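You operate a simulated robot arm through the tools that you are given. There is no shell and no other tool. Be economical: measure what you need, move in short steps, check, and stop when the job is done.

Carry out the task below with a simulated robot arm. There is one attempt and no reset: what you move stays moved.

JOB
Put one of the booth fuses from the packing table top on the middle shelf of the light rack. Then put the blue letter tile marked "y" from the packing table top on the ledge before the deep crate. Then stack the box that says "clips" from the packing table top on top of the box marked "cards". The order counts.

It is judged by the outcome, as a careful person would: the job done as asked, and still so three seconds after it is handed in. It fails if anything else is knocked over, pushed out of place, dropped, spilled or broken.

ROBOT AND FRAMES
A 6-joint arm with a two-finger parallel gripper on a trunk, on a base that drives. Base frame: it is fixed to the floor where the robot stands at the start and does not move with it; the origin is under the middle of the robot, x ahead of it, y to its left, z up. Readings come in mm, degrees, newtons and seconds.
With the tool pointing down near the work surface it reaches from about 320 to 700 mm from the robot's upright axis, wherever it stands. Its first joint turns from -166.0 to 166.0 degrees. Places, roughly: middle shelf of the light rack [800, -2000, 400]; something [600, 600, 800]. Payload 4.1 kg.
The tool frame sits at the grasp point between the pads (the TCP): z along the fingers, y along the line on which they close. The tips reach 23 mm beyond it. The gripper opens to 94 mm. The fingers are 38 mm wide and 10 mm thick; the gripper's body (54 by 96 mm) begins 39 mm behind the TCP.
Orientation is that of the tool frame in the base frame, as a unit quaternion [w, x, y, z]. With the fingers straight down and closing along the base's y, the tool's x points along the base's -x, its y along +y and its z along -z.

CONTROLS
- The arm moves only by the tool servo_tool. Its argument "targets" is one flat list of numbers, 7 for each row, row after row: the turn, a rotation vector about the base's x, y, z in degrees, then the shift along the base's x, y, z in mm, then the finger opening in mm, from 0 to 94. In form: [wx, wy, wz, dx, dy, dz, claw, wx, wy, wz, dx, dy, dz, claw, ...]. A call has 1 to 8 rows; each row shifts and turns the commanded pose from where the row before left it. A row lasts 0.2 s, in which the tool goes at most 50 mm and 8.6 degrees; a call with a longer step from one row to the next is refused whole, and so is a gripper value outside its range. Where a pose cannot be reached the arm comes as near as it can. A force on the tool above 40 N (or 10 N above the force at the start of the call, whichever is more), or a blocked arm, ends the call early, and 0.2 s more pass. The fingers move at their own pace (about 45 mm/s each) and stop on an object; they squeeze with about 29 N. The grip force told is the motor's: it shows also when the fingers shut on nothing. Time passes only in rows, and 0.2 s behind the last, so rows that do not move let the fingers close. It gives the time, the measured TCP pose, the force on the tool (base axes), the opening and the grip force at its end, in the units of the frame above (readings bear some noise), with the torque about the TCP (base axes, N m) and any sound that the robot's microphone picked up.
- Cameras (640 x 400 px; columns grow to the right, rows downward): "scene" is now at [17.5, 153.1, 1530.2]; the picture's right is [-0.16, -0.99, 0.00], its down [-0.73, 0.12, -0.67] and it looks along [0.66, -0.11, -0.74] (base axes); focal length 274 px, centre (320, 200). "wrist" rides on the gripper at [86, 16, -75] in the tool frame; the picture's right is [-0.18, 0.98, 0.00], its down [-0.58, -0.11, -0.81] and it looks along [-0.79, -0.15, 0.59] (tool axes); focal length 243 px, centre (320, 200). There is no depth. A picture from a camera that has moved, and an enlarged one, comes with that camera's place and axes in the base frame and with its lens.
- get_image(camera): a new picture of that camera. The clock stands still meanwhile.
- raise_lower(by): slides the trunk up (or, below 0, down) by that many mm; the arm and the scene camera ride with it, the base frame stays. It gives what a move gives, with no picture.
- roll_base(legs): drives the robot by 1 to 6 legs, each [ahead, turn to the left] in mm and degrees, along the robot's own axes; the way and the turn of a leg run together, so that a leg with both is an arc; at most 1500 mm and 180 degrees a leg. The arm and the cameras ride along, it lands a little off, and it stops where it bumps. It gives what a move gives.
- pan_tilt(pan, tilt): turns the head with the scene camera to pan (to the left, within 155 degrees either way) and tilt (down, from -29 to 69), counted from straight ahead of the robot. It gives what a move gives.
- zoom(camera, box): a new picture of the part [left, top, right, bottom] of that camera's present view, enlarged. The clock stands still meanwhile.
- finish_job(): hands the job in; it is judged then, once.

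Go step by step. Nothing tells you exact positions but the pictures and the camera data: compare them with the known pose of the tool, close in by small moves and look again before you grip or let go. The budget is 165 turns and 112 pictures, counting those below and the enlarged ones. Unless the task says otherwise, let go and move clear before handing in, and close with one line.

The tools are called as name(argument=value, ...) on one line, values as JSON. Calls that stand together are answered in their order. servo_tool: Moves the arm, as the interface text tells. Its arguments: {"type":"object","properties":{"targets":{"type":"array"}},"required":["targets"]} The other tools are called the same way: raise_lower (by) slides the trunk up or down; roll_base (legs) drives the base; pan_tilt (pan, tilt) turns the head that bears the scene camera; get_image (camera) takes a picture; zoom (camera, box) takes an enlarged picture of a part of a camera's view; finish_job () hands the job in.

At the start:

```text
time: 0.0
ee_pos: [421.7, -76.6, 1077.9]
orientation: [0.0, 0.0, 1.0, -0.001]
contact_force: [0.0, 0.6, -0.4]
wrist_torque: [0.01, 0.0, -0.01]
grip_width: 94.0
grasp_force: 0.1
trunk travel left (down, up): [-500.0, 90.0]
robot x, y, heading: [-1.4, 2.2, -0.1]
head pan, tilt: [-9.2, 48.1]
```

scene: 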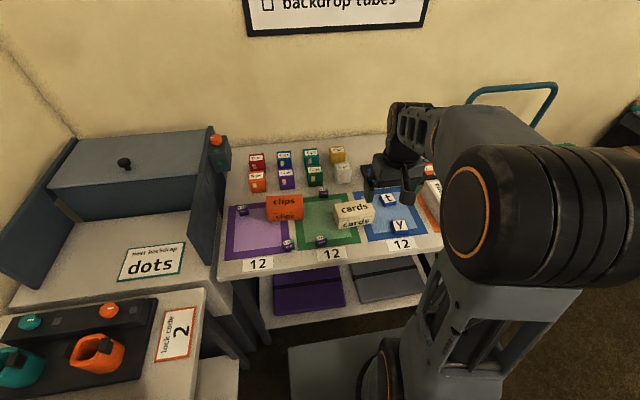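
wrist: 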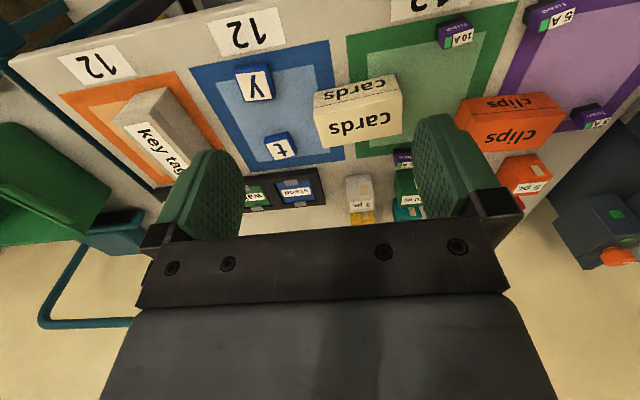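

I see a packing table with coloured zones, fuses (small dark purple blocks), letter tiles, and boxes. I'll zoom in for labels and look around for the notes.

zoom(camera="scene", box=[220, 130, 460, 280])

zoom(camera="wrist", box=[380, 0, 640, 180])

pan_tilt(pan=-10, tilt=10)

get_image(camera="scene")

```text
2.67 times, centred on (340, 205) of scene
camera zoom: at [17.5, 153.1, 1530.2], right [-0.16, -0.99, 0.0], down [-0.73, 0.12, -0.67], along [0.66, -0.11, -0.74], focal length 732 px, centre (267, 187)
```

zoom: 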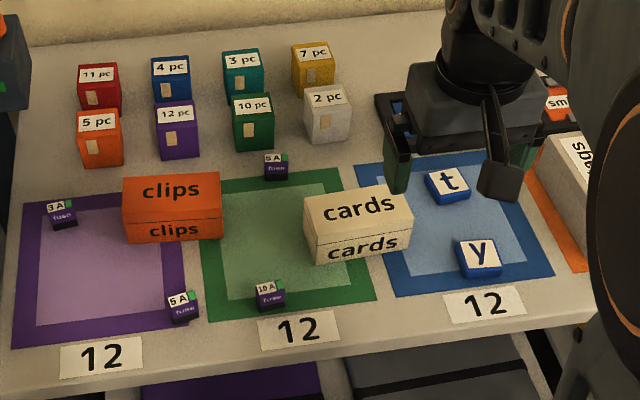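

```text
2.22 times, centred on (510, 90) of wrist
camera zoom: at [335.2, -59.4, 1152.0], right [0.18, 0.98, 0.0], down [0.58, -0.11, 0.81], along [0.79, -0.15, -0.59], focal length 539 px, centre (-102, 444)
```

zoom: 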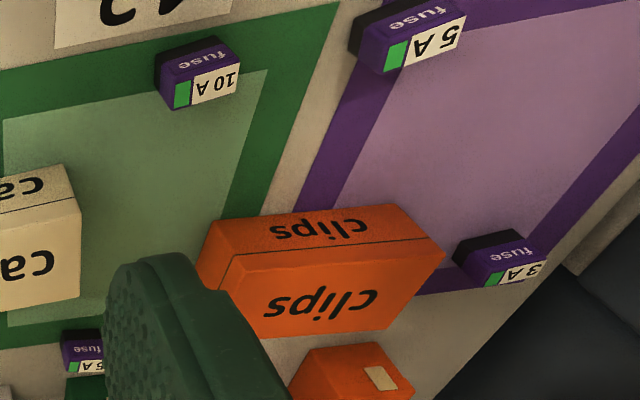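

```text
time: 1.0
ee_pos: [423.1, -76.7, 1077.4]
orientation: [0.0, -0.001, 1.0, -0.001]
contact_force: [0.4, -0.3, 0.6]
wrist_torque: [-0.03, -0.05, 0.0]
grip_width: 93.8
grasp_force: 0.0
trunk travel left (down, up): [-500.0, 90.0]
robot x, y, heading: [-1.6, 1.8, -0.1]
head pan, tilt: [-10.0, 10.0]
```

```text
107 pictures are left
camera scene: at [31.4, 149.5, 1589.4], right [-0.17, -0.98, 0.0], down [-0.17, 0.03, -0.98], along [0.97, -0.17, -0.17], focal length 274 px, centre (320, 200)
```

scene: 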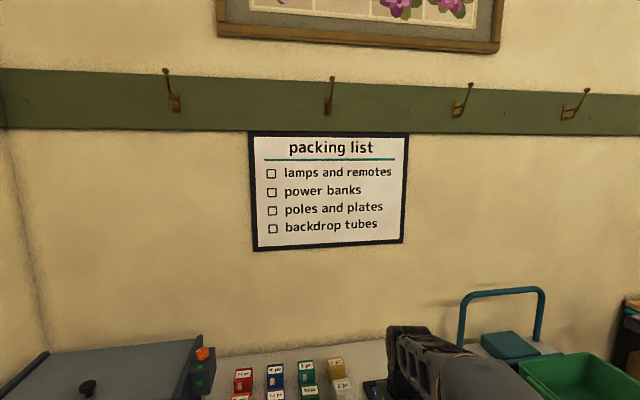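

The fuses differ by rating (3 A, 5 A ×2, 10 A), so a note should say which is for the booth. I'll look around.

pan_tilt(pan=60, tilt=25)

get_image(camera="scene")

pan_tilt(pan=-70, tilt=25)

get_image(camera="scene")

pan_tilt(pan=-150, tilt=20)

get_image(camera="scene")

pan_tilt(pan=140, tilt=20)

get_image(camera="scene")

```text
time: 2.5
ee_pos: [422.3, -76.0, 1076.9]
orientation: [0.0, 0.0, 1.0, 0.001]
contact_force: [-0.4, -0.5, -0.4]
wrist_torque: [0.0, 0.0, -0.01]
grip_width: 94.4
grasp_force: 0.0
trunk travel left (down, up): [-500.0, 90.0]
robot x, y, heading: [-1.2, -1.9, 0.1]
head pan, tilt: [60.0, 25.0]
```

```text
106 pictures are left
camera scene: at [-14.1, 245.4, 1565.2], right [0.87, -0.5, 0.0], down [-0.21, -0.37, -0.91], along [0.45, 0.78, -0.42], focal length 274 px, centre (320, 200)
```

scene: 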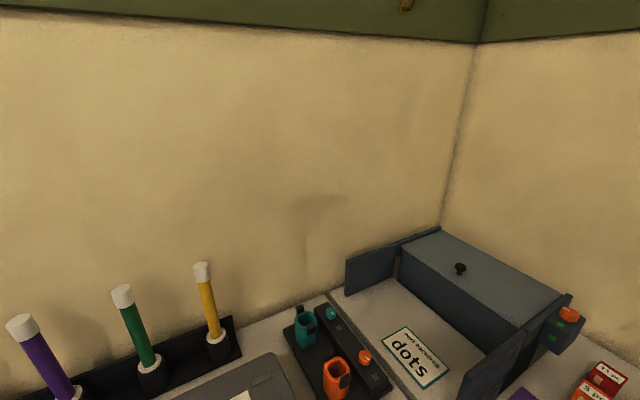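

```text
time: 4.6
ee_pos: [424.6, -76.3, 1077.3]
orientation: [-0.001, 0.0, 1.0, -0.001]
contact_force: [0.0, 0.3, -0.2]
wrist_torque: [-0.01, 0.0, -0.01]
grip_width: 93.9
grasp_force: 0.1
trunk travel left (down, up): [-500.0, 90.0]
robot x, y, heading: [1.0, -0.6, 0.1]
head pan, tilt: [-70.0, 25.0]
```

```text
105 pictures are left
camera scene: at [-28.7, 79.1, 1565.2], right [-0.94, -0.34, 0.0], down [-0.14, 0.4, -0.91], along [0.31, -0.85, -0.42], focal length 274 px, centre (320, 200)
```

scene: 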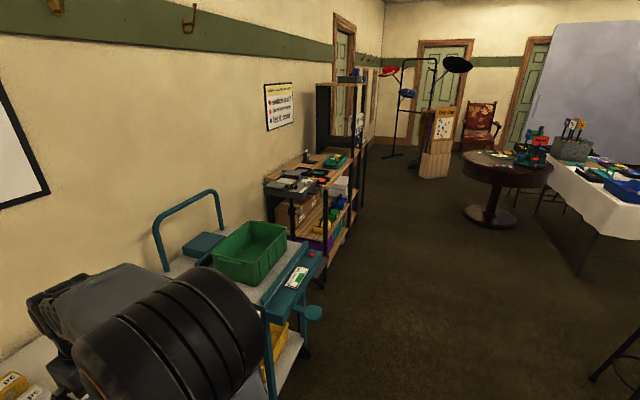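

```text
time: 6.1
ee_pos: [423.8, -75.5, 1076.9]
orientation: [0.0, 0.0, 1.0, 0.001]
contact_force: [-1.0, 0.3, 0.2]
wrist_torque: [0.03, 0.02, -0.03]
grip_width: 93.7
grasp_force: 0.0
trunk travel left (down, up): [-500.0, 90.0]
robot x, y, heading: [-1.6, -0.0, -0.3]
head pan, tilt: [-150.0, 20.0]
```

```text
104 pictures are left
camera scene: at [-140.8, 119.0, 1573.2], right [-0.5, 0.87, 0.0], down [0.3, 0.17, -0.94], along [-0.81, -0.47, -0.34], focal length 274 px, centre (320, 200)
```

scene: 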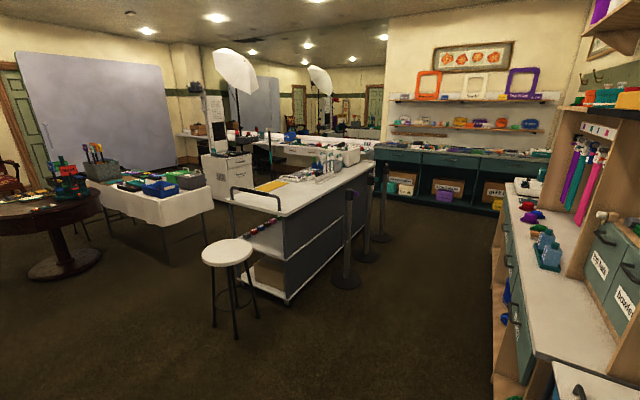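

```text
time: 10.1
ee_pos: [423.2, -76.6, 1076.6]
orientation: [0.001, 0.0, 1.0, 0.0]
contact_force: [-0.2, 0.8, 0.1]
wrist_torque: [0.01, -0.01, -0.01]
grip_width: 94.0
grasp_force: 0.0
trunk travel left (down, up): [-500.0, 90.0]
robot x, y, heading: [-0.7, -0.5, 0.0]
head pan, tilt: [140.0, 20.0]
```

```text
103 pictures are left
camera scene: at [-131.5, 225.5, 1573.2], right [0.64, 0.77, 0.0], down [0.26, -0.22, -0.94], along [-0.72, 0.6, -0.34], focal length 274 px, centre (320, 200)
```

scene: 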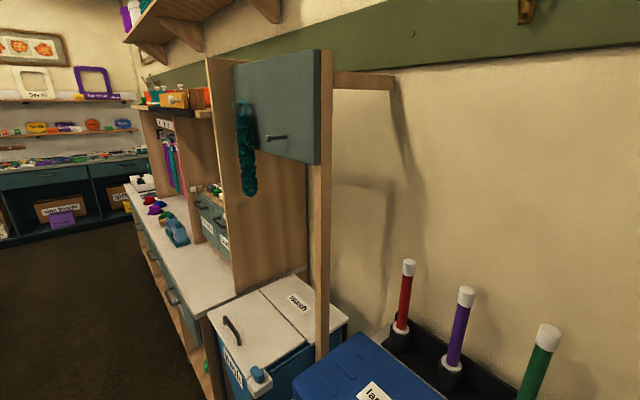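

A coloured sign hangs on the wall by the light rack; I'll zoom on it, as well as the trolley and rack.

pan_tilt(pan=-65, tilt=20)

zoom(camera="scene", box=[260, 40, 420, 140])

zoom(camera="scene", box=[240, 100, 480, 250])

```text
time: 13.1
ee_pos: [422.1, -77.3, 1077.0]
orientation: [0.001, 0.0, 1.0, 0.0]
contact_force: [0.3, 0.3, -0.5]
wrist_torque: [0.01, -0.01, -0.02]
grip_width: 93.9
grasp_force: 0.1
trunk travel left (down, up): [-500.0, 90.0]
robot x, y, heading: [-3.7, -1.7, -0.1]
head pan, tilt: [-65.0, 20.0]
```

```text
4.00 times, centred on (340, 90) of scene
camera zoom: at [-20.8, 81.3, 1573.3], right [-0.91, -0.42, 0.0], down [-0.14, 0.31, -0.94], along [0.4, -0.85, -0.34], focal length 1097 px, centre (240, 640)
```

zoom: 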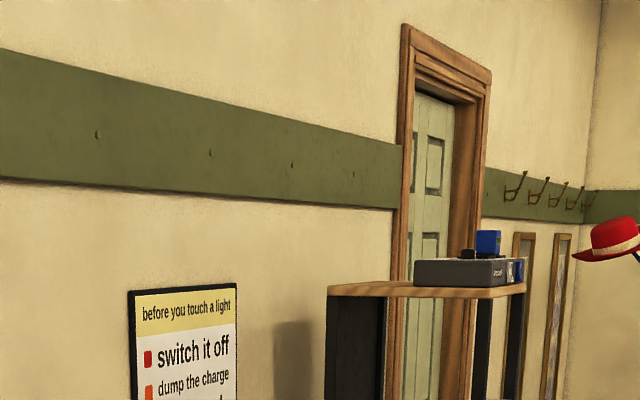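

```text
2.67 times, centred on (360, 175) of scene
camera zoom: at [-20.8, 81.3, 1573.3], right [-0.91, -0.42, 0.0], down [-0.14, 0.31, -0.94], along [0.4, -0.85, -0.34], focal length 732 px, centre (213, 267)
```

zoom: 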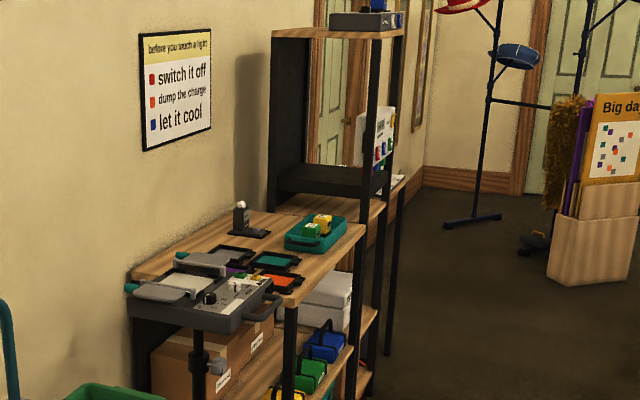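

No fuse rating yet. Two fuses are 5 A ("one of the booth fuses" hints that), but I'll look for confirmation.

pan_tilt(pan=-50, tilt=45)

get_image(camera="scene")

pan_tilt(pan=-110, tilt=15)

get_image(camera="scene")

pan_tilt(pan=90, tilt=45)

get_image(camera="scene")

pan_tilt(pan=30, tilt=55)

get_image(camera="scene")

```text
time: 13.9
ee_pos: [422.4, -77.8, 1076.2]
orientation: [0.0, 0.0, 1.0, 0.0]
contact_force: [-0.3, -0.1, 0.1]
wrist_torque: [-0.03, 0.02, -0.04]
grip_width: 94.1
grasp_force: 0.1
trunk travel left (down, up): [-500.0, 90.0]
robot x, y, heading: [1.2, -1.9, 0.0]
head pan, tilt: [-50.0, 45.0]
```

```text
100 pictures are left
camera scene: at [-8.0, 103.3, 1534.6], right [-0.77, -0.64, 0.0], down [-0.45, 0.54, -0.71], along [0.45, -0.54, -0.71], focal length 274 px, centre (320, 200)
```

scene: 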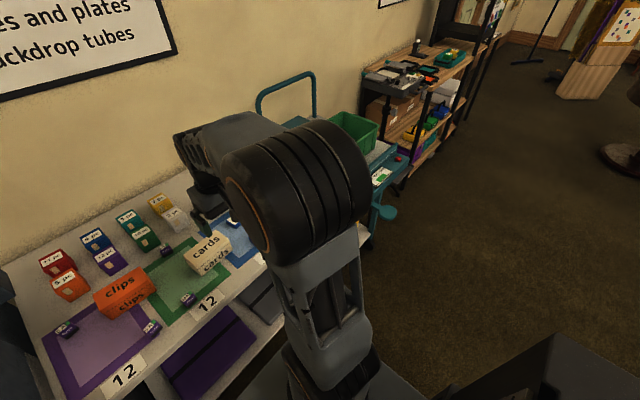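

```text
time: 15.2
ee_pos: [423.8, -76.6, 1077.5]
orientation: [-0.001, 0.0, 1.0, 0.0]
contact_force: [0.6, 0.6, -0.2]
wrist_torque: [-0.02, 0.01, 0.01]
grip_width: 94.1
grasp_force: 0.1
trunk travel left (down, up): [-500.0, 90.0]
robot x, y, heading: [-2.3, 3.2, 0.2]
head pan, tilt: [-110.0, 15.0]
```

```text
99 pictures are left
camera scene: at [-92.1, 77.9, 1581.4], right [-0.94, 0.34, 0.0], down [0.09, 0.24, -0.97], along [-0.33, -0.91, -0.26], focal length 274 px, centre (320, 200)
```

scene: 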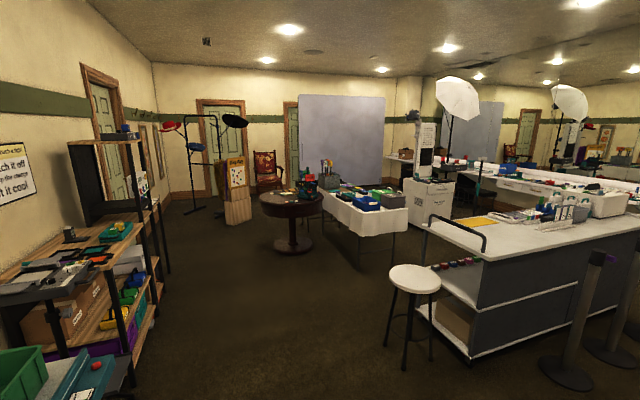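

```text
time: 18.2
ee_pos: [424.0, -76.8, 1077.1]
orientation: [0.001, 0.0, 1.0, 0.0]
contact_force: [0.0, 0.6, -0.4]
wrist_torque: [-0.01, 0.0, -0.01]
grip_width: 93.9
grasp_force: 0.1
trunk travel left (down, up): [-500.0, 90.0]
robot x, y, heading: [-1.4, -1.2, -0.1]
head pan, tilt: [90.0, 45.0]
```

```text
98 pictures are left
camera scene: at [-60.2, 247.0, 1534.6], right [1.0, 0.0, 0.0], down [0.0, -0.71, -0.71], along [0.0, 0.71, -0.71], focal length 274 px, centre (320, 200)
```

scene: 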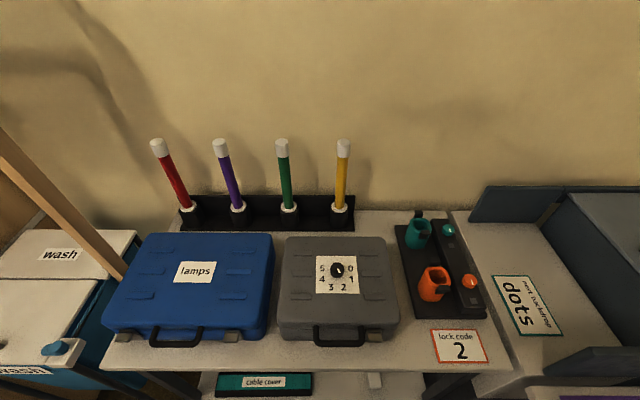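

```text
time: 19.5
ee_pos: [423.5, -75.7, 1077.9]
orientation: [0.0, 0.0, 1.0, 0.0]
contact_force: [0.2, 0.2, 0.3]
wrist_torque: [-0.01, 0.0, -0.01]
grip_width: 93.9
grasp_force: 0.0
trunk travel left (down, up): [-500.0, 90.0]
robot x, y, heading: [0.6, -0.9, -0.2]
head pan, tilt: [30.0, 55.0]
```

```text
97 pictures are left
camera scene: at [2.2, 201.8, 1521.2], right [0.5, -0.87, 0.0], down [-0.71, -0.41, -0.57], along [0.5, 0.29, -0.82], focal length 274 px, centre (320, 200)
```

scene: 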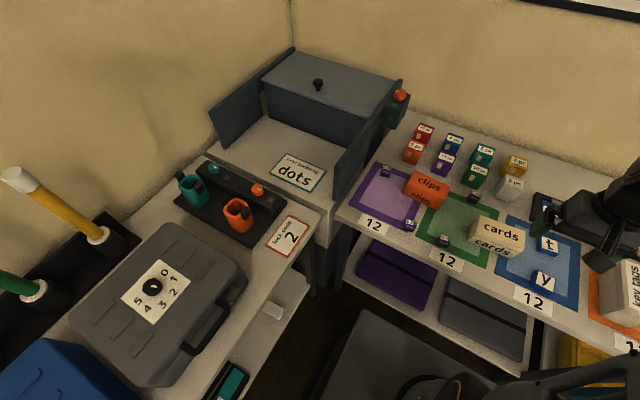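

The ledge with low walls in front of the grey box (x~600,y~600) is presumably the ledge before the deep crate. Now I'll hunt for the booth rating in the far room.

pan_tilt(pan=-125, tilt=15)

zoom(camera="scene", box=[260, 80, 420, 180])

zoom(camera="scene", box=[120, 100, 280, 200])

zoom(camera="scene", box=[400, 100, 640, 250])

```text
time: 21.9
ee_pos: [422.0, -76.7, 1077.1]
orientation: [0.0, 0.0, 1.0, 0.0]
contact_force: [0.2, -0.6, -0.7]
wrist_torque: [0.0, 0.03, 0.02]
grip_width: 93.9
grasp_force: 0.0
trunk travel left (down, up): [-500.0, 90.0]
robot x, y, heading: [1.7, 1.3, 0.5]
head pan, tilt: [-125.0, 15.0]
```

```text
4.00 times, centred on (340, 130) of scene
camera zoom: at [-113.8, 89.1, 1581.4], right [-0.82, 0.57, 0.0], down [0.15, 0.21, -0.97], along [-0.55, -0.79, -0.26], focal length 1097 px, centre (240, 480)
```

zoom: 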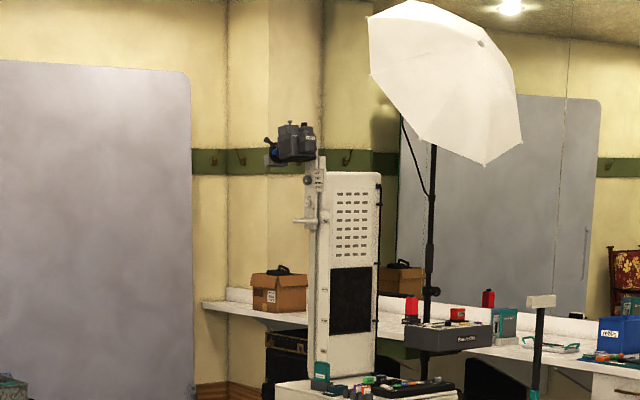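

```text
4.00 times, centred on (200, 150) of scene
camera zoom: at [-113.8, 89.1, 1581.4], right [-0.82, 0.57, 0.0], down [0.15, 0.21, -0.97], along [-0.55, -0.79, -0.26], focal length 1097 px, centre (800, 400)
```

zoom: 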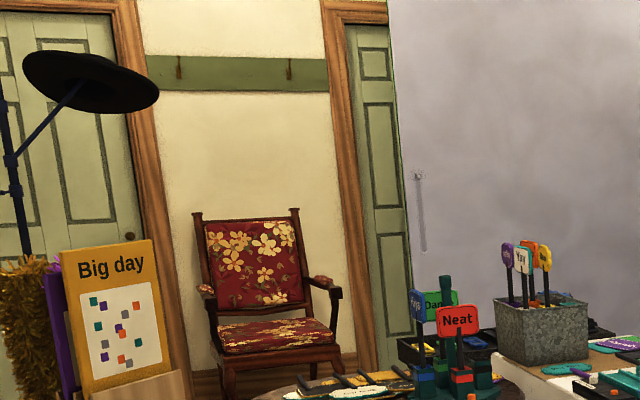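

```text
2.67 times, centred on (520, 175) of scene
camera zoom: at [-113.8, 89.1, 1581.4], right [-0.82, 0.57, 0.0], down [0.15, 0.21, -0.97], along [-0.55, -0.79, -0.26], focal length 732 px, centre (-213, 267)
```

zoom: 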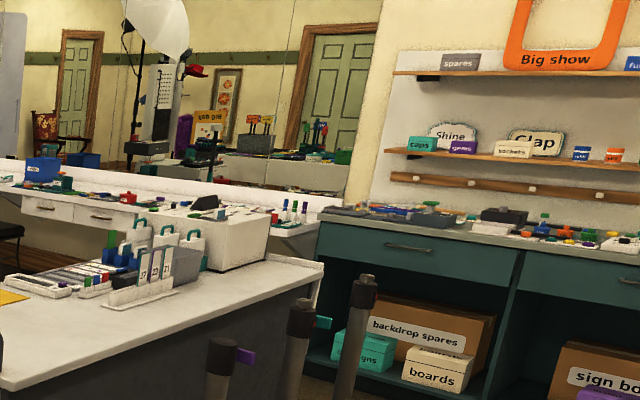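

The white machine beneath the umbrella may be the booth; I'll zoom on its lower cabinet plate.

zoom(camera="scene", box=[300, 140, 380, 190])

zoom(camera="scene", box=[320, 110, 368, 140])

```text
8.00 times, centred on (340, 165) of scene
camera zoom: at [-113.8, 89.1, 1581.4], right [-0.82, 0.57, 0.0], down [0.15, 0.21, -0.97], along [-0.55, -0.79, -0.26], focal length 2194 px, centre (160, 480)
```

zoom: 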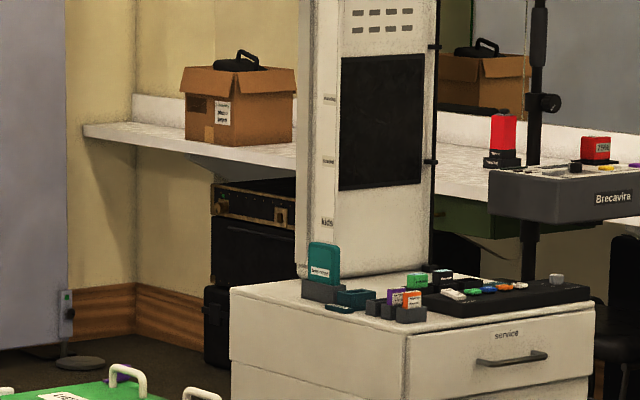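

```text
13.33 times, centred on (344, 125) of scene
camera zoom: at [-113.8, 89.1, 1581.4], right [-0.82, 0.57, 0.0], down [0.15, 0.21, -0.97], along [-0.55, -0.79, -0.26], focal length 3658 px, centre (0, 1200)
```

zoom: 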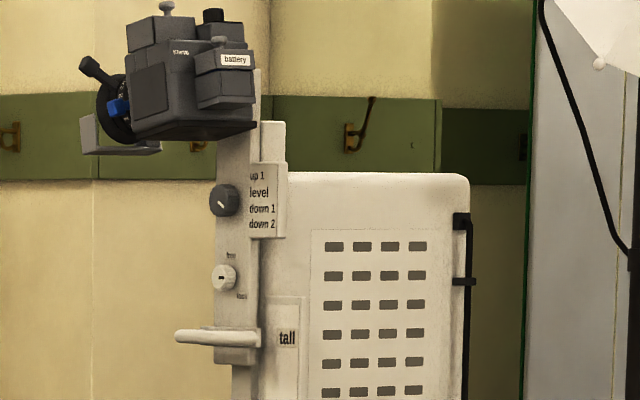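

I'll check the rack, the trolley and the tables at higher zoom.

pan_tilt(pan=-80, tilt=25)

zoom(camera="scene", box=[200, 130, 320, 205])

zoom(camera="scene", box=[200, 200, 320, 275])

zoom(camera="scene", box=[180, 60, 340, 160])

zoom(camera="scene", box=[400, 90, 640, 240])

```text
time: 23.0
ee_pos: [423.0, -76.5, 1076.5]
orientation: [0.0, -0.001, 1.0, 0.0]
contact_force: [0.1, 0.1, -0.1]
wrist_torque: [-0.01, -0.01, 0.01]
grip_width: 94.1
grasp_force: 0.1
trunk travel left (down, up): [-500.0, 90.0]
robot x, y, heading: [-1.5, -0.7, 0.0]
head pan, tilt: [-80.0, 25.0]
```

```text
5.33 times, centred on (260, 168) of scene
camera zoom: at [-44.3, 74.9, 1565.2], right [-0.98, -0.17, 0.0], down [-0.07, 0.42, -0.91], along [0.16, -0.89, -0.42], focal length 1463 px, centre (640, 373)
```

zoom: 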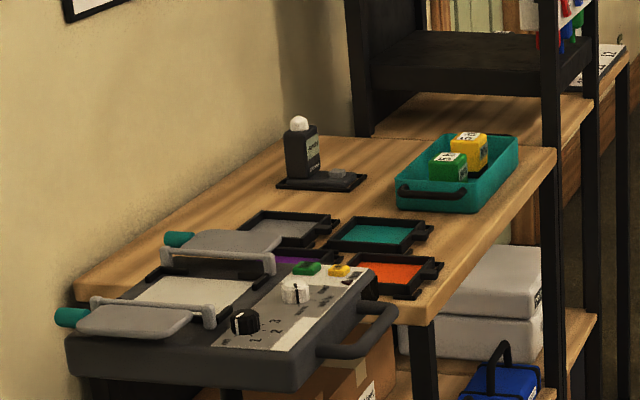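

```text
5.33 times, centred on (260, 238) of scene
camera zoom: at [-44.3, 74.9, 1565.2], right [-0.98, -0.17, 0.0], down [-0.07, 0.42, -0.91], along [0.16, -0.89, -0.42], focal length 1463 px, centre (640, 0)
```

zoom: 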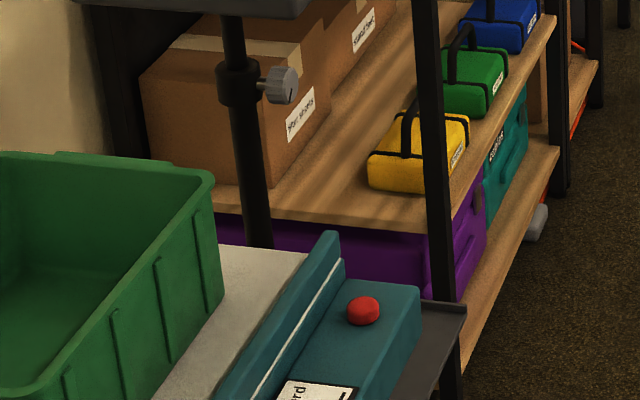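

```text
4.00 times, centred on (260, 110) of scene
camera zoom: at [-44.3, 74.9, 1565.2], right [-0.98, -0.17, 0.0], down [-0.07, 0.42, -0.91], along [0.16, -0.89, -0.42], focal length 1097 px, centre (560, 560)
```

zoom: 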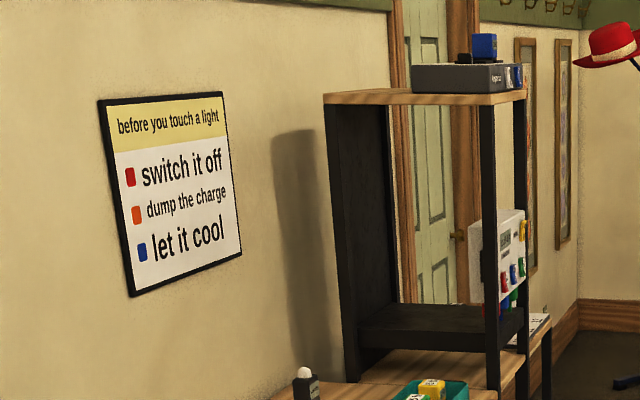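

```text
2.67 times, centred on (520, 165) of scene
camera zoom: at [-44.3, 74.9, 1565.2], right [-0.98, -0.17, 0.0], down [-0.07, 0.42, -0.91], along [0.16, -0.89, -0.42], focal length 732 px, centre (-213, 293)
```

zoom: 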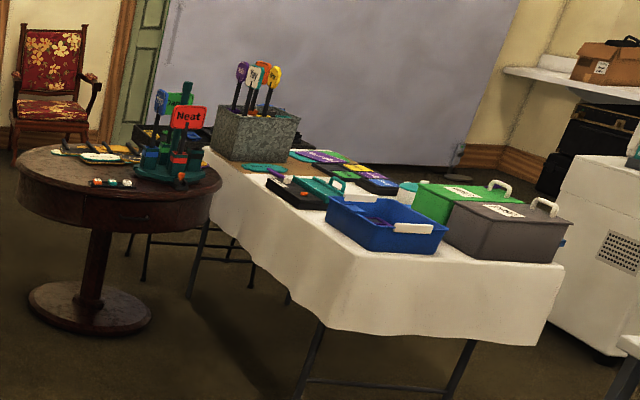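

A white panel with coloured items sits past the rack's tall bay; I'll zoom there and at other rating notes.

zoom(camera="scene", box=[285, 105, 325, 145])

zoom(camera="scene", box=[230, 225, 290, 285])

pan_tilt(pan=-150, tilt=15)

zoom(camera="scene", box=[370, 50, 610, 200])

zoom(camera="scene", box=[190, 90, 350, 190])

```text
10.00 times, centred on (305, 125) of scene
camera zoom: at [-44.3, 74.9, 1565.2], right [-0.98, -0.17, 0.0], down [-0.07, 0.42, -0.91], along [0.16, -0.89, -0.42], focal length 2743 px, centre (470, 950)
```

zoom: 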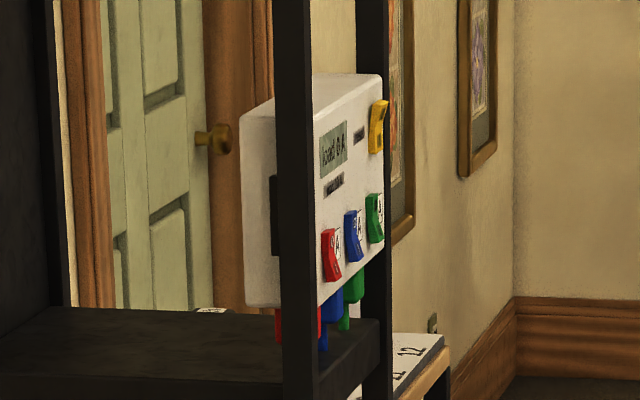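

```text
6.67 times, centred on (260, 255) of scene
camera zoom: at [-44.3, 74.9, 1565.2], right [-0.98, -0.17, 0.0], down [-0.07, 0.42, -0.91], along [0.16, -0.89, -0.42], focal length 1829 px, centre (720, -167)
```

zoom: 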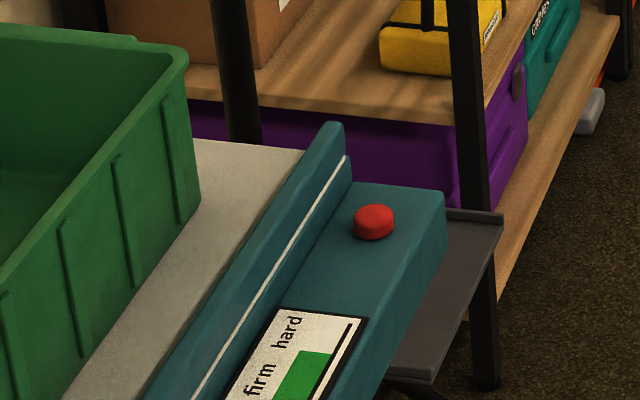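

```text
time: 24.4
ee_pos: [423.1, -77.0, 1076.7]
orientation: [0.0, 0.0, 1.0, 0.0]
contact_force: [0.7, 0.3, 0.3]
wrist_torque: [0.01, 0.0, 0.05]
grip_width: 94.0
grasp_force: 0.0
trunk travel left (down, up): [-500.0, 90.0]
robot x, y, heading: [1.7, 3.2, 0.2]
head pan, tilt: [-150.0, 15.0]
```

```text
2.67 times, centred on (490, 125) of scene
camera zoom: at [-141.1, 118.9, 1581.4], right [-0.5, 0.87, 0.0], down [0.22, 0.13, -0.97], along [-0.84, -0.48, -0.26], focal length 732 px, centre (-133, 400)
```

zoom: 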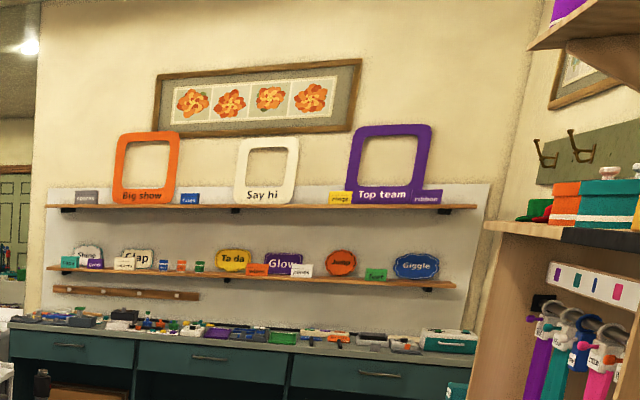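

```text
4.00 times, centred on (270, 140) of scene
camera zoom: at [-141.1, 118.9, 1581.4], right [-0.5, 0.87, 0.0], down [0.22, 0.13, -0.97], along [-0.84, -0.48, -0.26], focal length 1097 px, centre (520, 440)
```

zoom: 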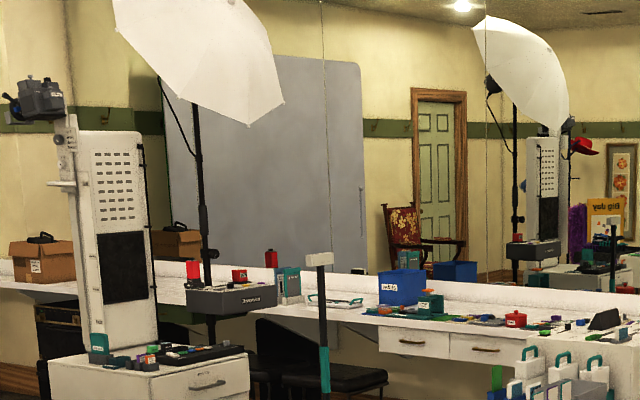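

The panel past the rack reads "load … A" with sockets; I need to see it up close before choosing a fuse. I'll raise the trunk, back off and drive along to the rack.

raise_lower(by=60)

roll_base(legs=[[-350, 0], [0, -90], [1000, 0], [900, 0]])

pan_tilt(pan=60, tilt=30)

get_image(camera="scene")

```text
time: 25.4
ee_pos: [422.7, -76.6, 1136.7]
orientation: [0.001, 0.0, 1.0, -0.001]
contact_force: [-0.4, -0.7, -0.8]
wrist_torque: [-0.01, -0.02, 0.0]
grip_width: 93.8
grasp_force: 0.1
trunk travel left (down, up): [-560.0, 30.0]
robot x, y, heading: [-0.5, -1.7, -0.1]
head pan, tilt: [-150.0, 15.0]
```

```text
time: 40.7
ee_pos: [-475.5, -2337.8, 1137.0]
orientation: [-0.001, 0.722, 0.692, 0.001]
contact_force: [-0.3, -0.9, 0.5]
wrist_torque: [0.01, 0.01, -0.01]
grip_width: 93.8
grasp_force: 0.0
trunk travel left (down, up): [-560.0, 30.0]
robot x, y, heading: [-377.4, -1914.4, -92.6]
head pan, tilt: [-150.0, 15.0]
```

```text
time: 43.7
ee_pos: [-474.6, -2336.6, 1137.4]
orientation: [-0.001, 0.722, 0.692, 0.0]
contact_force: [-1.1, 0.6, -0.4]
wrist_torque: [0.01, 0.0, 0.01]
grip_width: 94.2
grasp_force: 0.1
trunk travel left (down, up): [-560.0, 30.0]
robot x, y, heading: [-379.1, -1917.0, -92.5]
head pan, tilt: [60.0, 30.0]
```

```text
83 pictures are left
camera scene: at [-134.9, -1914.5, 1617.2], right [-0.54, -0.84, 0.0], down [-0.42, 0.27, -0.87], along [0.73, -0.47, -0.5], focal length 274 px, centre (320, 200)
```

scene: 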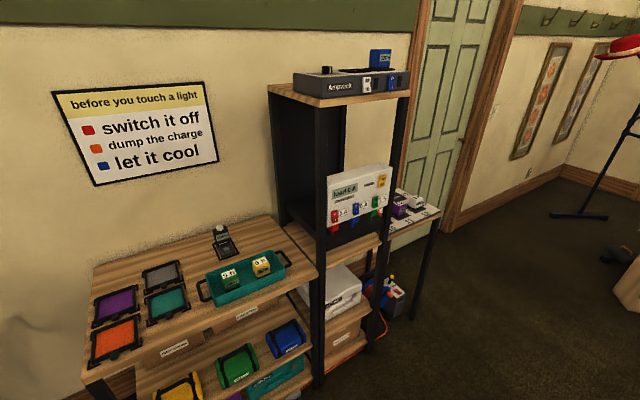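

zoom(camera="scene", box=[300, 150, 400, 250])

zoom(camera="scene", box=[360, 180, 440, 320])

zoom(camera="scene", box=[80, 220, 400, 400])

```text
4.00 times, centred on (350, 200) of scene
camera zoom: at [-134.9, -1914.5, 1617.2], right [-0.54, -0.84, 0.0], down [-0.42, 0.27, -0.87], along [0.73, -0.47, -0.5], focal length 1097 px, centre (200, 200)
```

zoom: 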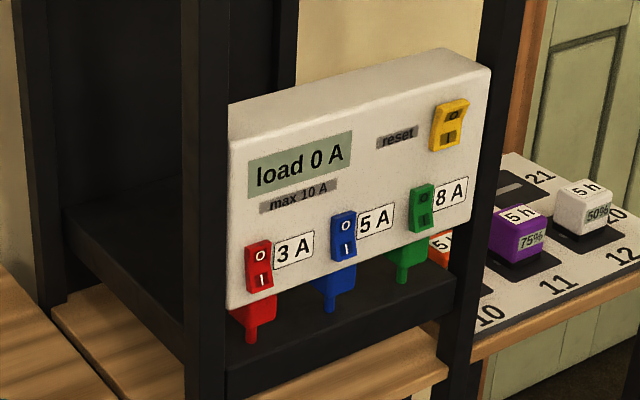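

```text
2.86 times, centred on (400, 250) of scene
camera zoom: at [-134.9, -1914.5, 1617.2], right [-0.54, -0.84, 0.0], down [-0.42, 0.27, -0.87], along [0.73, -0.47, -0.5], focal length 784 px, centre (91, 57)
```

zoom: 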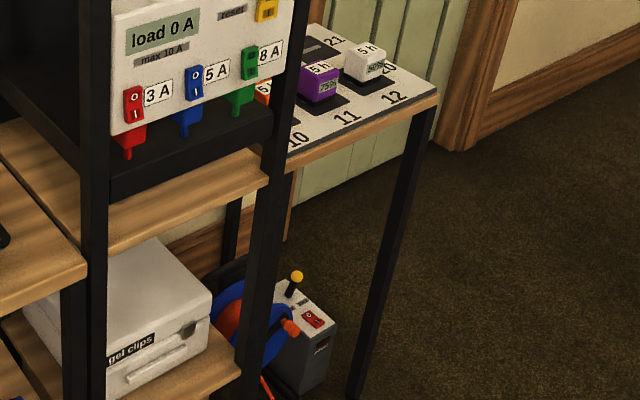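

```text
2.00 times, centred on (240, 310) of scene
camera zoom: at [-134.9, -1914.5, 1617.2], right [-0.54, -0.84, 0.0], down [-0.42, 0.27, -0.87], along [0.73, -0.47, -0.5], focal length 549 px, centre (480, -20)
```

zoom: 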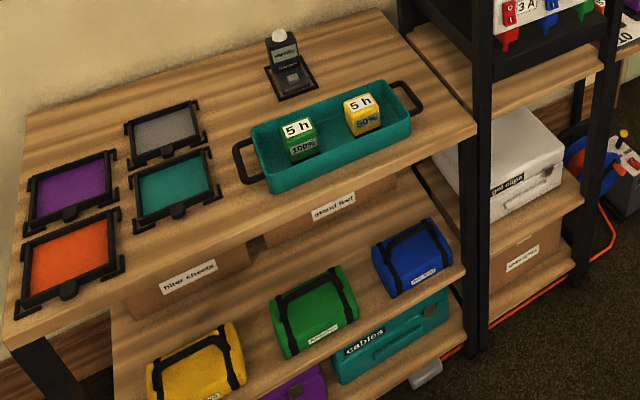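

That panel is a load distributor; not the booth. The booth (camera tower) is nearer from here, so I'll look at it for a fuse plate.

pan_tilt(pan=-50, tilt=15)

get_image(camera="scene")

```text
time: 45.6
ee_pos: [-473.9, -2337.4, 1137.8]
orientation: [0.0, 0.722, 0.692, 0.001]
contact_force: [0.4, 0.9, -0.5]
wrist_torque: [-0.05, 0.02, 0.01]
grip_width: 94.1
grasp_force: 0.0
trunk travel left (down, up): [-560.0, 30.0]
robot x, y, heading: [-381.3, -1914.8, -92.2]
head pan, tilt: [-50.0, 15.0]
```

```text
79 pictures are left
camera scene: at [-285.3, -1922.9, 1641.4], right [-0.61, 0.79, 0.0], down [0.21, 0.16, -0.97], along [-0.77, -0.59, -0.26], focal length 274 px, centre (320, 200)
```

scene: 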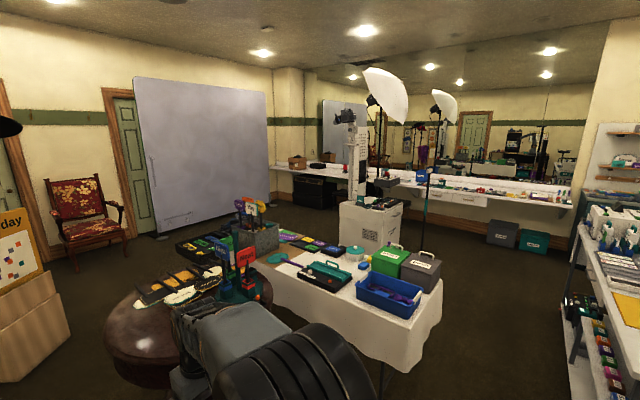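

zoom(camera="scene", box=[325, 180, 421, 240])

zoom(camera="scene", box=[560, 190, 640, 390])

zoom(camera="scene", box=[130, 190, 450, 390])

```text
6.67 times, centred on (373, 210) of scene
camera zoom: at [-285.3, -1922.9, 1641.4], right [-0.61, 0.79, 0.0], down [0.21, 0.16, -0.97], along [-0.77, -0.59, -0.26], focal length 1829 px, centre (-33, 133)
```

zoom: 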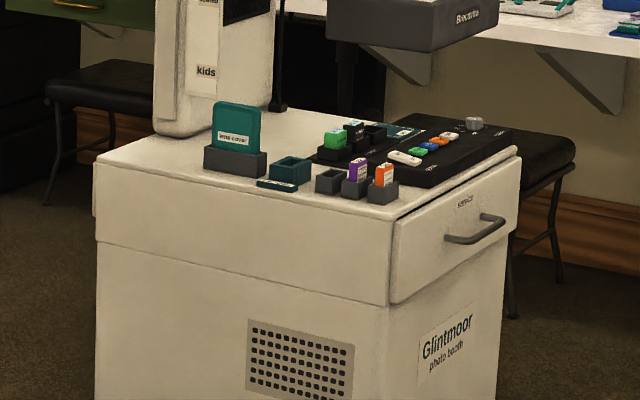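

```text
2.00 times, centred on (600, 290) of scene
camera zoom: at [-285.3, -1922.9, 1641.4], right [-0.61, 0.79, 0.0], down [0.21, 0.16, -0.97], along [-0.77, -0.59, -0.26], focal length 549 px, centre (-240, 20)
```

zoom: 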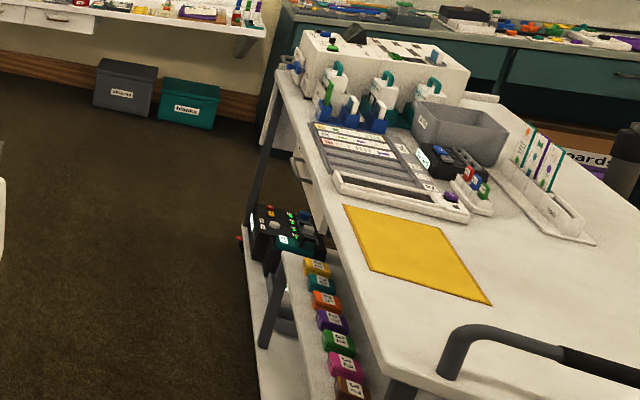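

```text
2.00 times, centred on (290, 290) of scene
camera zoom: at [-285.3, -1922.9, 1641.4], right [-0.61, 0.79, 0.0], down [0.21, 0.16, -0.97], along [-0.77, -0.59, -0.26], focal length 549 px, centre (380, 20)
```

zoom: 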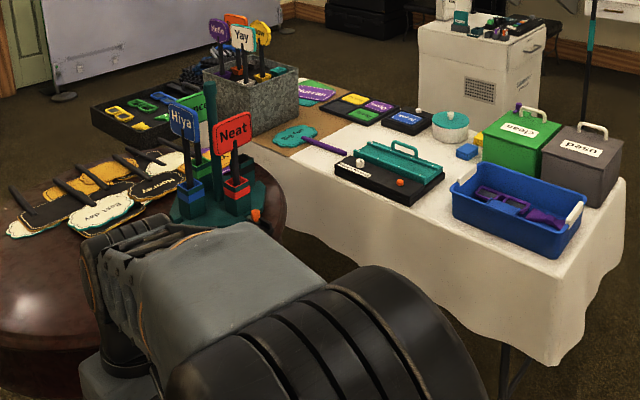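

The Glintmoor photo booth has small labelled plugs on top and holders; I'll zoom closer.

zoom(camera="scene", box=[352, 195, 392, 220])

zoom(camera="scene", box=[335, 105, 383, 185])

```text
16.00 times, centred on (372, 208) of scene
camera zoom: at [-285.3, -1922.9, 1641.4], right [-0.61, 0.79, 0.0], down [0.21, 0.16, -0.97], along [-0.77, -0.59, -0.26], focal length 4389 px, centre (-512, 80)
```

zoom: 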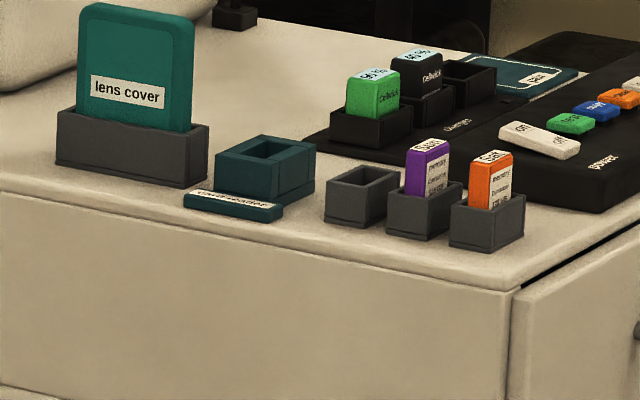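

```text
5.00 times, centred on (359, 145) of scene
camera zoom: at [-285.3, -1922.9, 1641.4], right [-0.61, 0.79, 0.0], down [0.21, 0.16, -0.97], along [-0.77, -0.59, -0.26], focal length 1372 px, centre (125, 475)
```

zoom: 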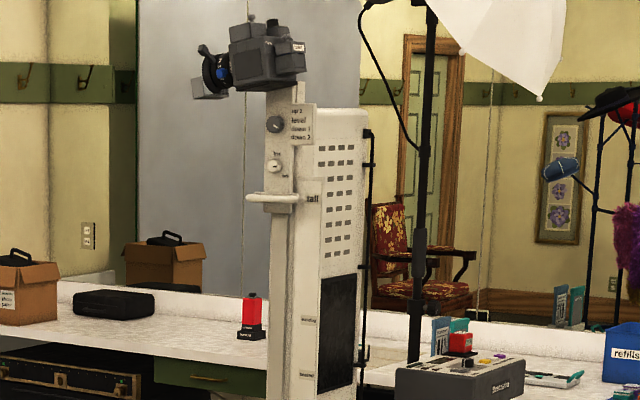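

zoom(camera="scene", box=[385, 110, 485, 185])

roll_base(legs=[[0, -100], [1300, 0], [0, 45]])

pan_tilt(pan=0, tilt=15)

get_image(camera="scene")

```text
5.33 times, centred on (435, 148) of scene
camera zoom: at [-285.3, -1922.9, 1641.4], right [-0.61, 0.79, 0.0], down [0.21, 0.16, -0.97], along [-0.77, -0.59, -0.26], focal length 1463 px, centre (-293, 480)
```

zoom: 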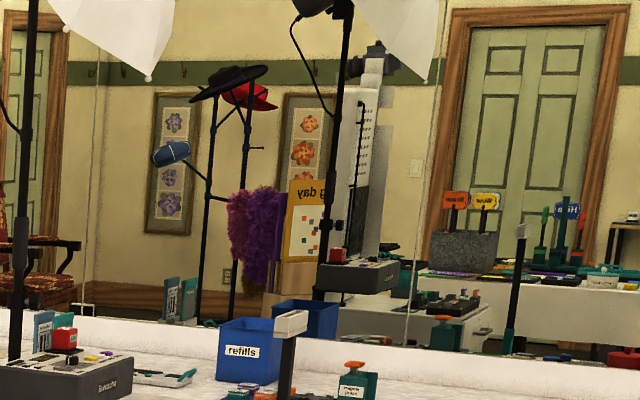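

```text
time: 54.7
ee_pos: [-1755.4, -1623.7, 1137.6]
orientation: [-0.001, 0.996, -0.094, 0.0]
contact_force: [0.5, 0.7, -0.2]
wrist_torque: [0.0, 0.06, 0.02]
grip_width: 93.9
grasp_force: 0.0
trunk travel left (down, up): [-560.0, 30.0]
robot x, y, heading: [-1356.1, -1796.3, 158.2]
head pan, tilt: [-50.0, 15.0]
stopped in leg 2: the robot was blocked; the commanded pose is now the measured one
```

```text
time: 55.9
ee_pos: [-1754.9, -1623.3, 1136.3]
orientation: [0.0, 0.995, -0.095, 0.0]
contact_force: [0.0, 0.4, 0.1]
wrist_torque: [0.0, -0.01, 0.01]
grip_width: 93.9
grasp_force: 0.1
trunk travel left (down, up): [-560.0, 30.0]
robot x, y, heading: [-1361.2, -1791.8, 158.2]
head pan, tilt: [0.0, 15.0]
```

```text
72 pictures are left
camera scene: at [-1450.1, -1936.6, 1641.4], right [0.37, 0.93, 0.0], down [0.24, -0.1, -0.97], along [-0.9, 0.36, -0.26], focal length 274 px, centre (320, 200)
```

scene: 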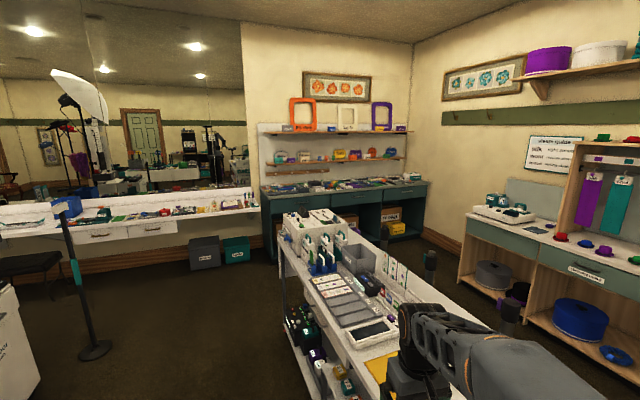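

The base bumped something; I'll check what, looking down around the base. There's also a sign on the right wall.

pan_tilt(pan=-20, tilt=60)

get_image(camera="scene")

pan_tilt(pan=-30, tilt=15)

get_image(camera="scene")

```text
time: 57.0
ee_pos: [-1754.7, -1622.7, 1136.4]
orientation: [-0.001, 0.996, -0.094, 0.0]
contact_force: [-1.0, 0.3, -0.9]
wrist_torque: [0.01, 0.01, 0.0]
grip_width: 93.9
grasp_force: 0.0
trunk travel left (down, up): [-560.0, 30.0]
robot x, y, heading: [-1354.9, -1796.8, 158.5]
head pan, tilt: [-20.0, 60.0]
```

```text
71 pictures are left
camera scene: at [-1413.1, -1926.9, 1575.2], right [0.67, 0.75, 0.0], down [0.65, -0.58, -0.5], along [-0.37, 0.33, -0.87], focal length 274 px, centre (320, 200)
```

scene: 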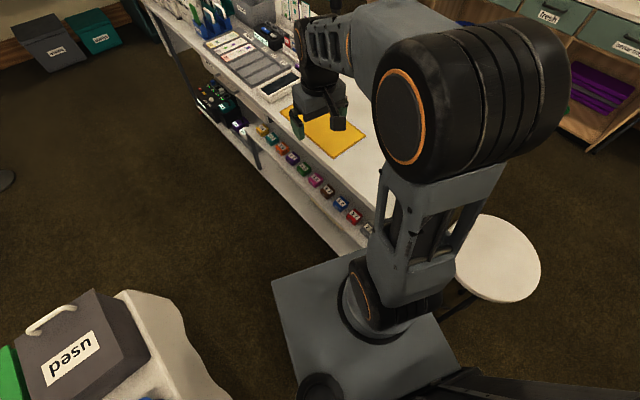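

```text
time: 58.1
ee_pos: [-1755.1, -1623.5, 1137.0]
orientation: [0.0, 0.995, -0.095, 0.0]
contact_force: [0.6, -0.3, 0.4]
wrist_torque: [0.02, 0.01, 0.01]
grip_width: 94.2
grasp_force: 0.0
trunk travel left (down, up): [-560.0, 30.0]
robot x, y, heading: [-1356.2, -1795.1, 158.1]
head pan, tilt: [-30.0, 15.0]
```

```text
70 pictures are left
camera scene: at [-1421.2, -1898.0, 1641.3], right [0.79, 0.62, 0.0], down [0.16, -0.2, -0.97], along [-0.6, 0.76, -0.26], focal length 274 px, centre (320, 200)
```

scene: 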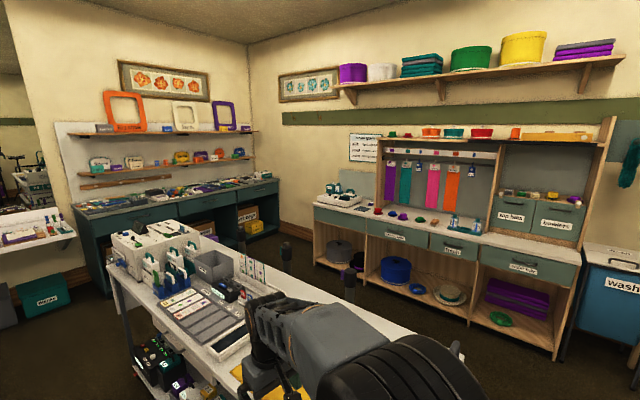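

The stool matches its earlier place; the base met the counter end. There's a wall sign behind the costume cupboard; zoom on it.

zoom(camera="scene", box=[335, 120, 391, 170])

pan_tilt(pan=70, tilt=20)

get_image(camera="scene")

```text
8.00 times, centred on (363, 145) of scene
camera zoom: at [-1421.2, -1898.0, 1641.3], right [0.79, 0.62, 0.0], down [0.16, -0.2, -0.97], along [-0.6, 0.76, -0.26], focal length 2194 px, centre (-24, 640)
```

zoom: 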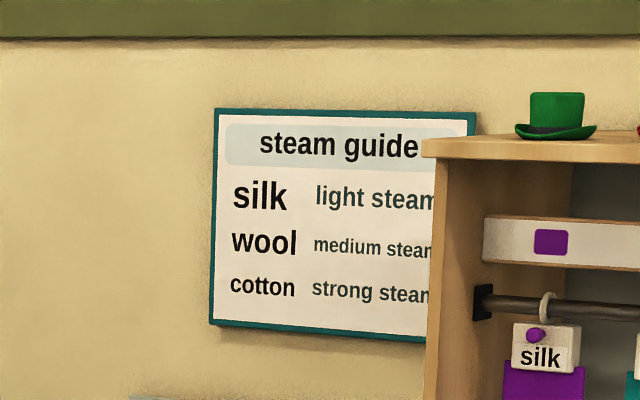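

```text
time: 59.9
ee_pos: [-1755.0, -1622.3, 1136.4]
orientation: [0.0, 0.995, -0.096, -0.001]
contact_force: [-0.2, -0.3, 0.0]
wrist_torque: [0.01, -0.01, -0.02]
grip_width: 93.9
grasp_force: 0.0
trunk travel left (down, up): [-560.0, 30.0]
robot x, y, heading: [-1357.7, -1791.8, 158.2]
head pan, tilt: [70.0, 20.0]
```

```text
68 pictures are left
camera scene: at [-1425.5, -2040.8, 1633.2], right [-0.75, 0.67, 0.0], down [0.23, 0.25, -0.94], along [-0.63, -0.7, -0.34], focal length 274 px, centre (320, 200)
```

scene: 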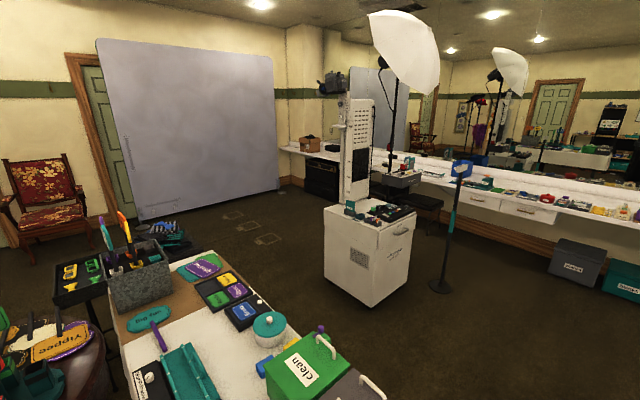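

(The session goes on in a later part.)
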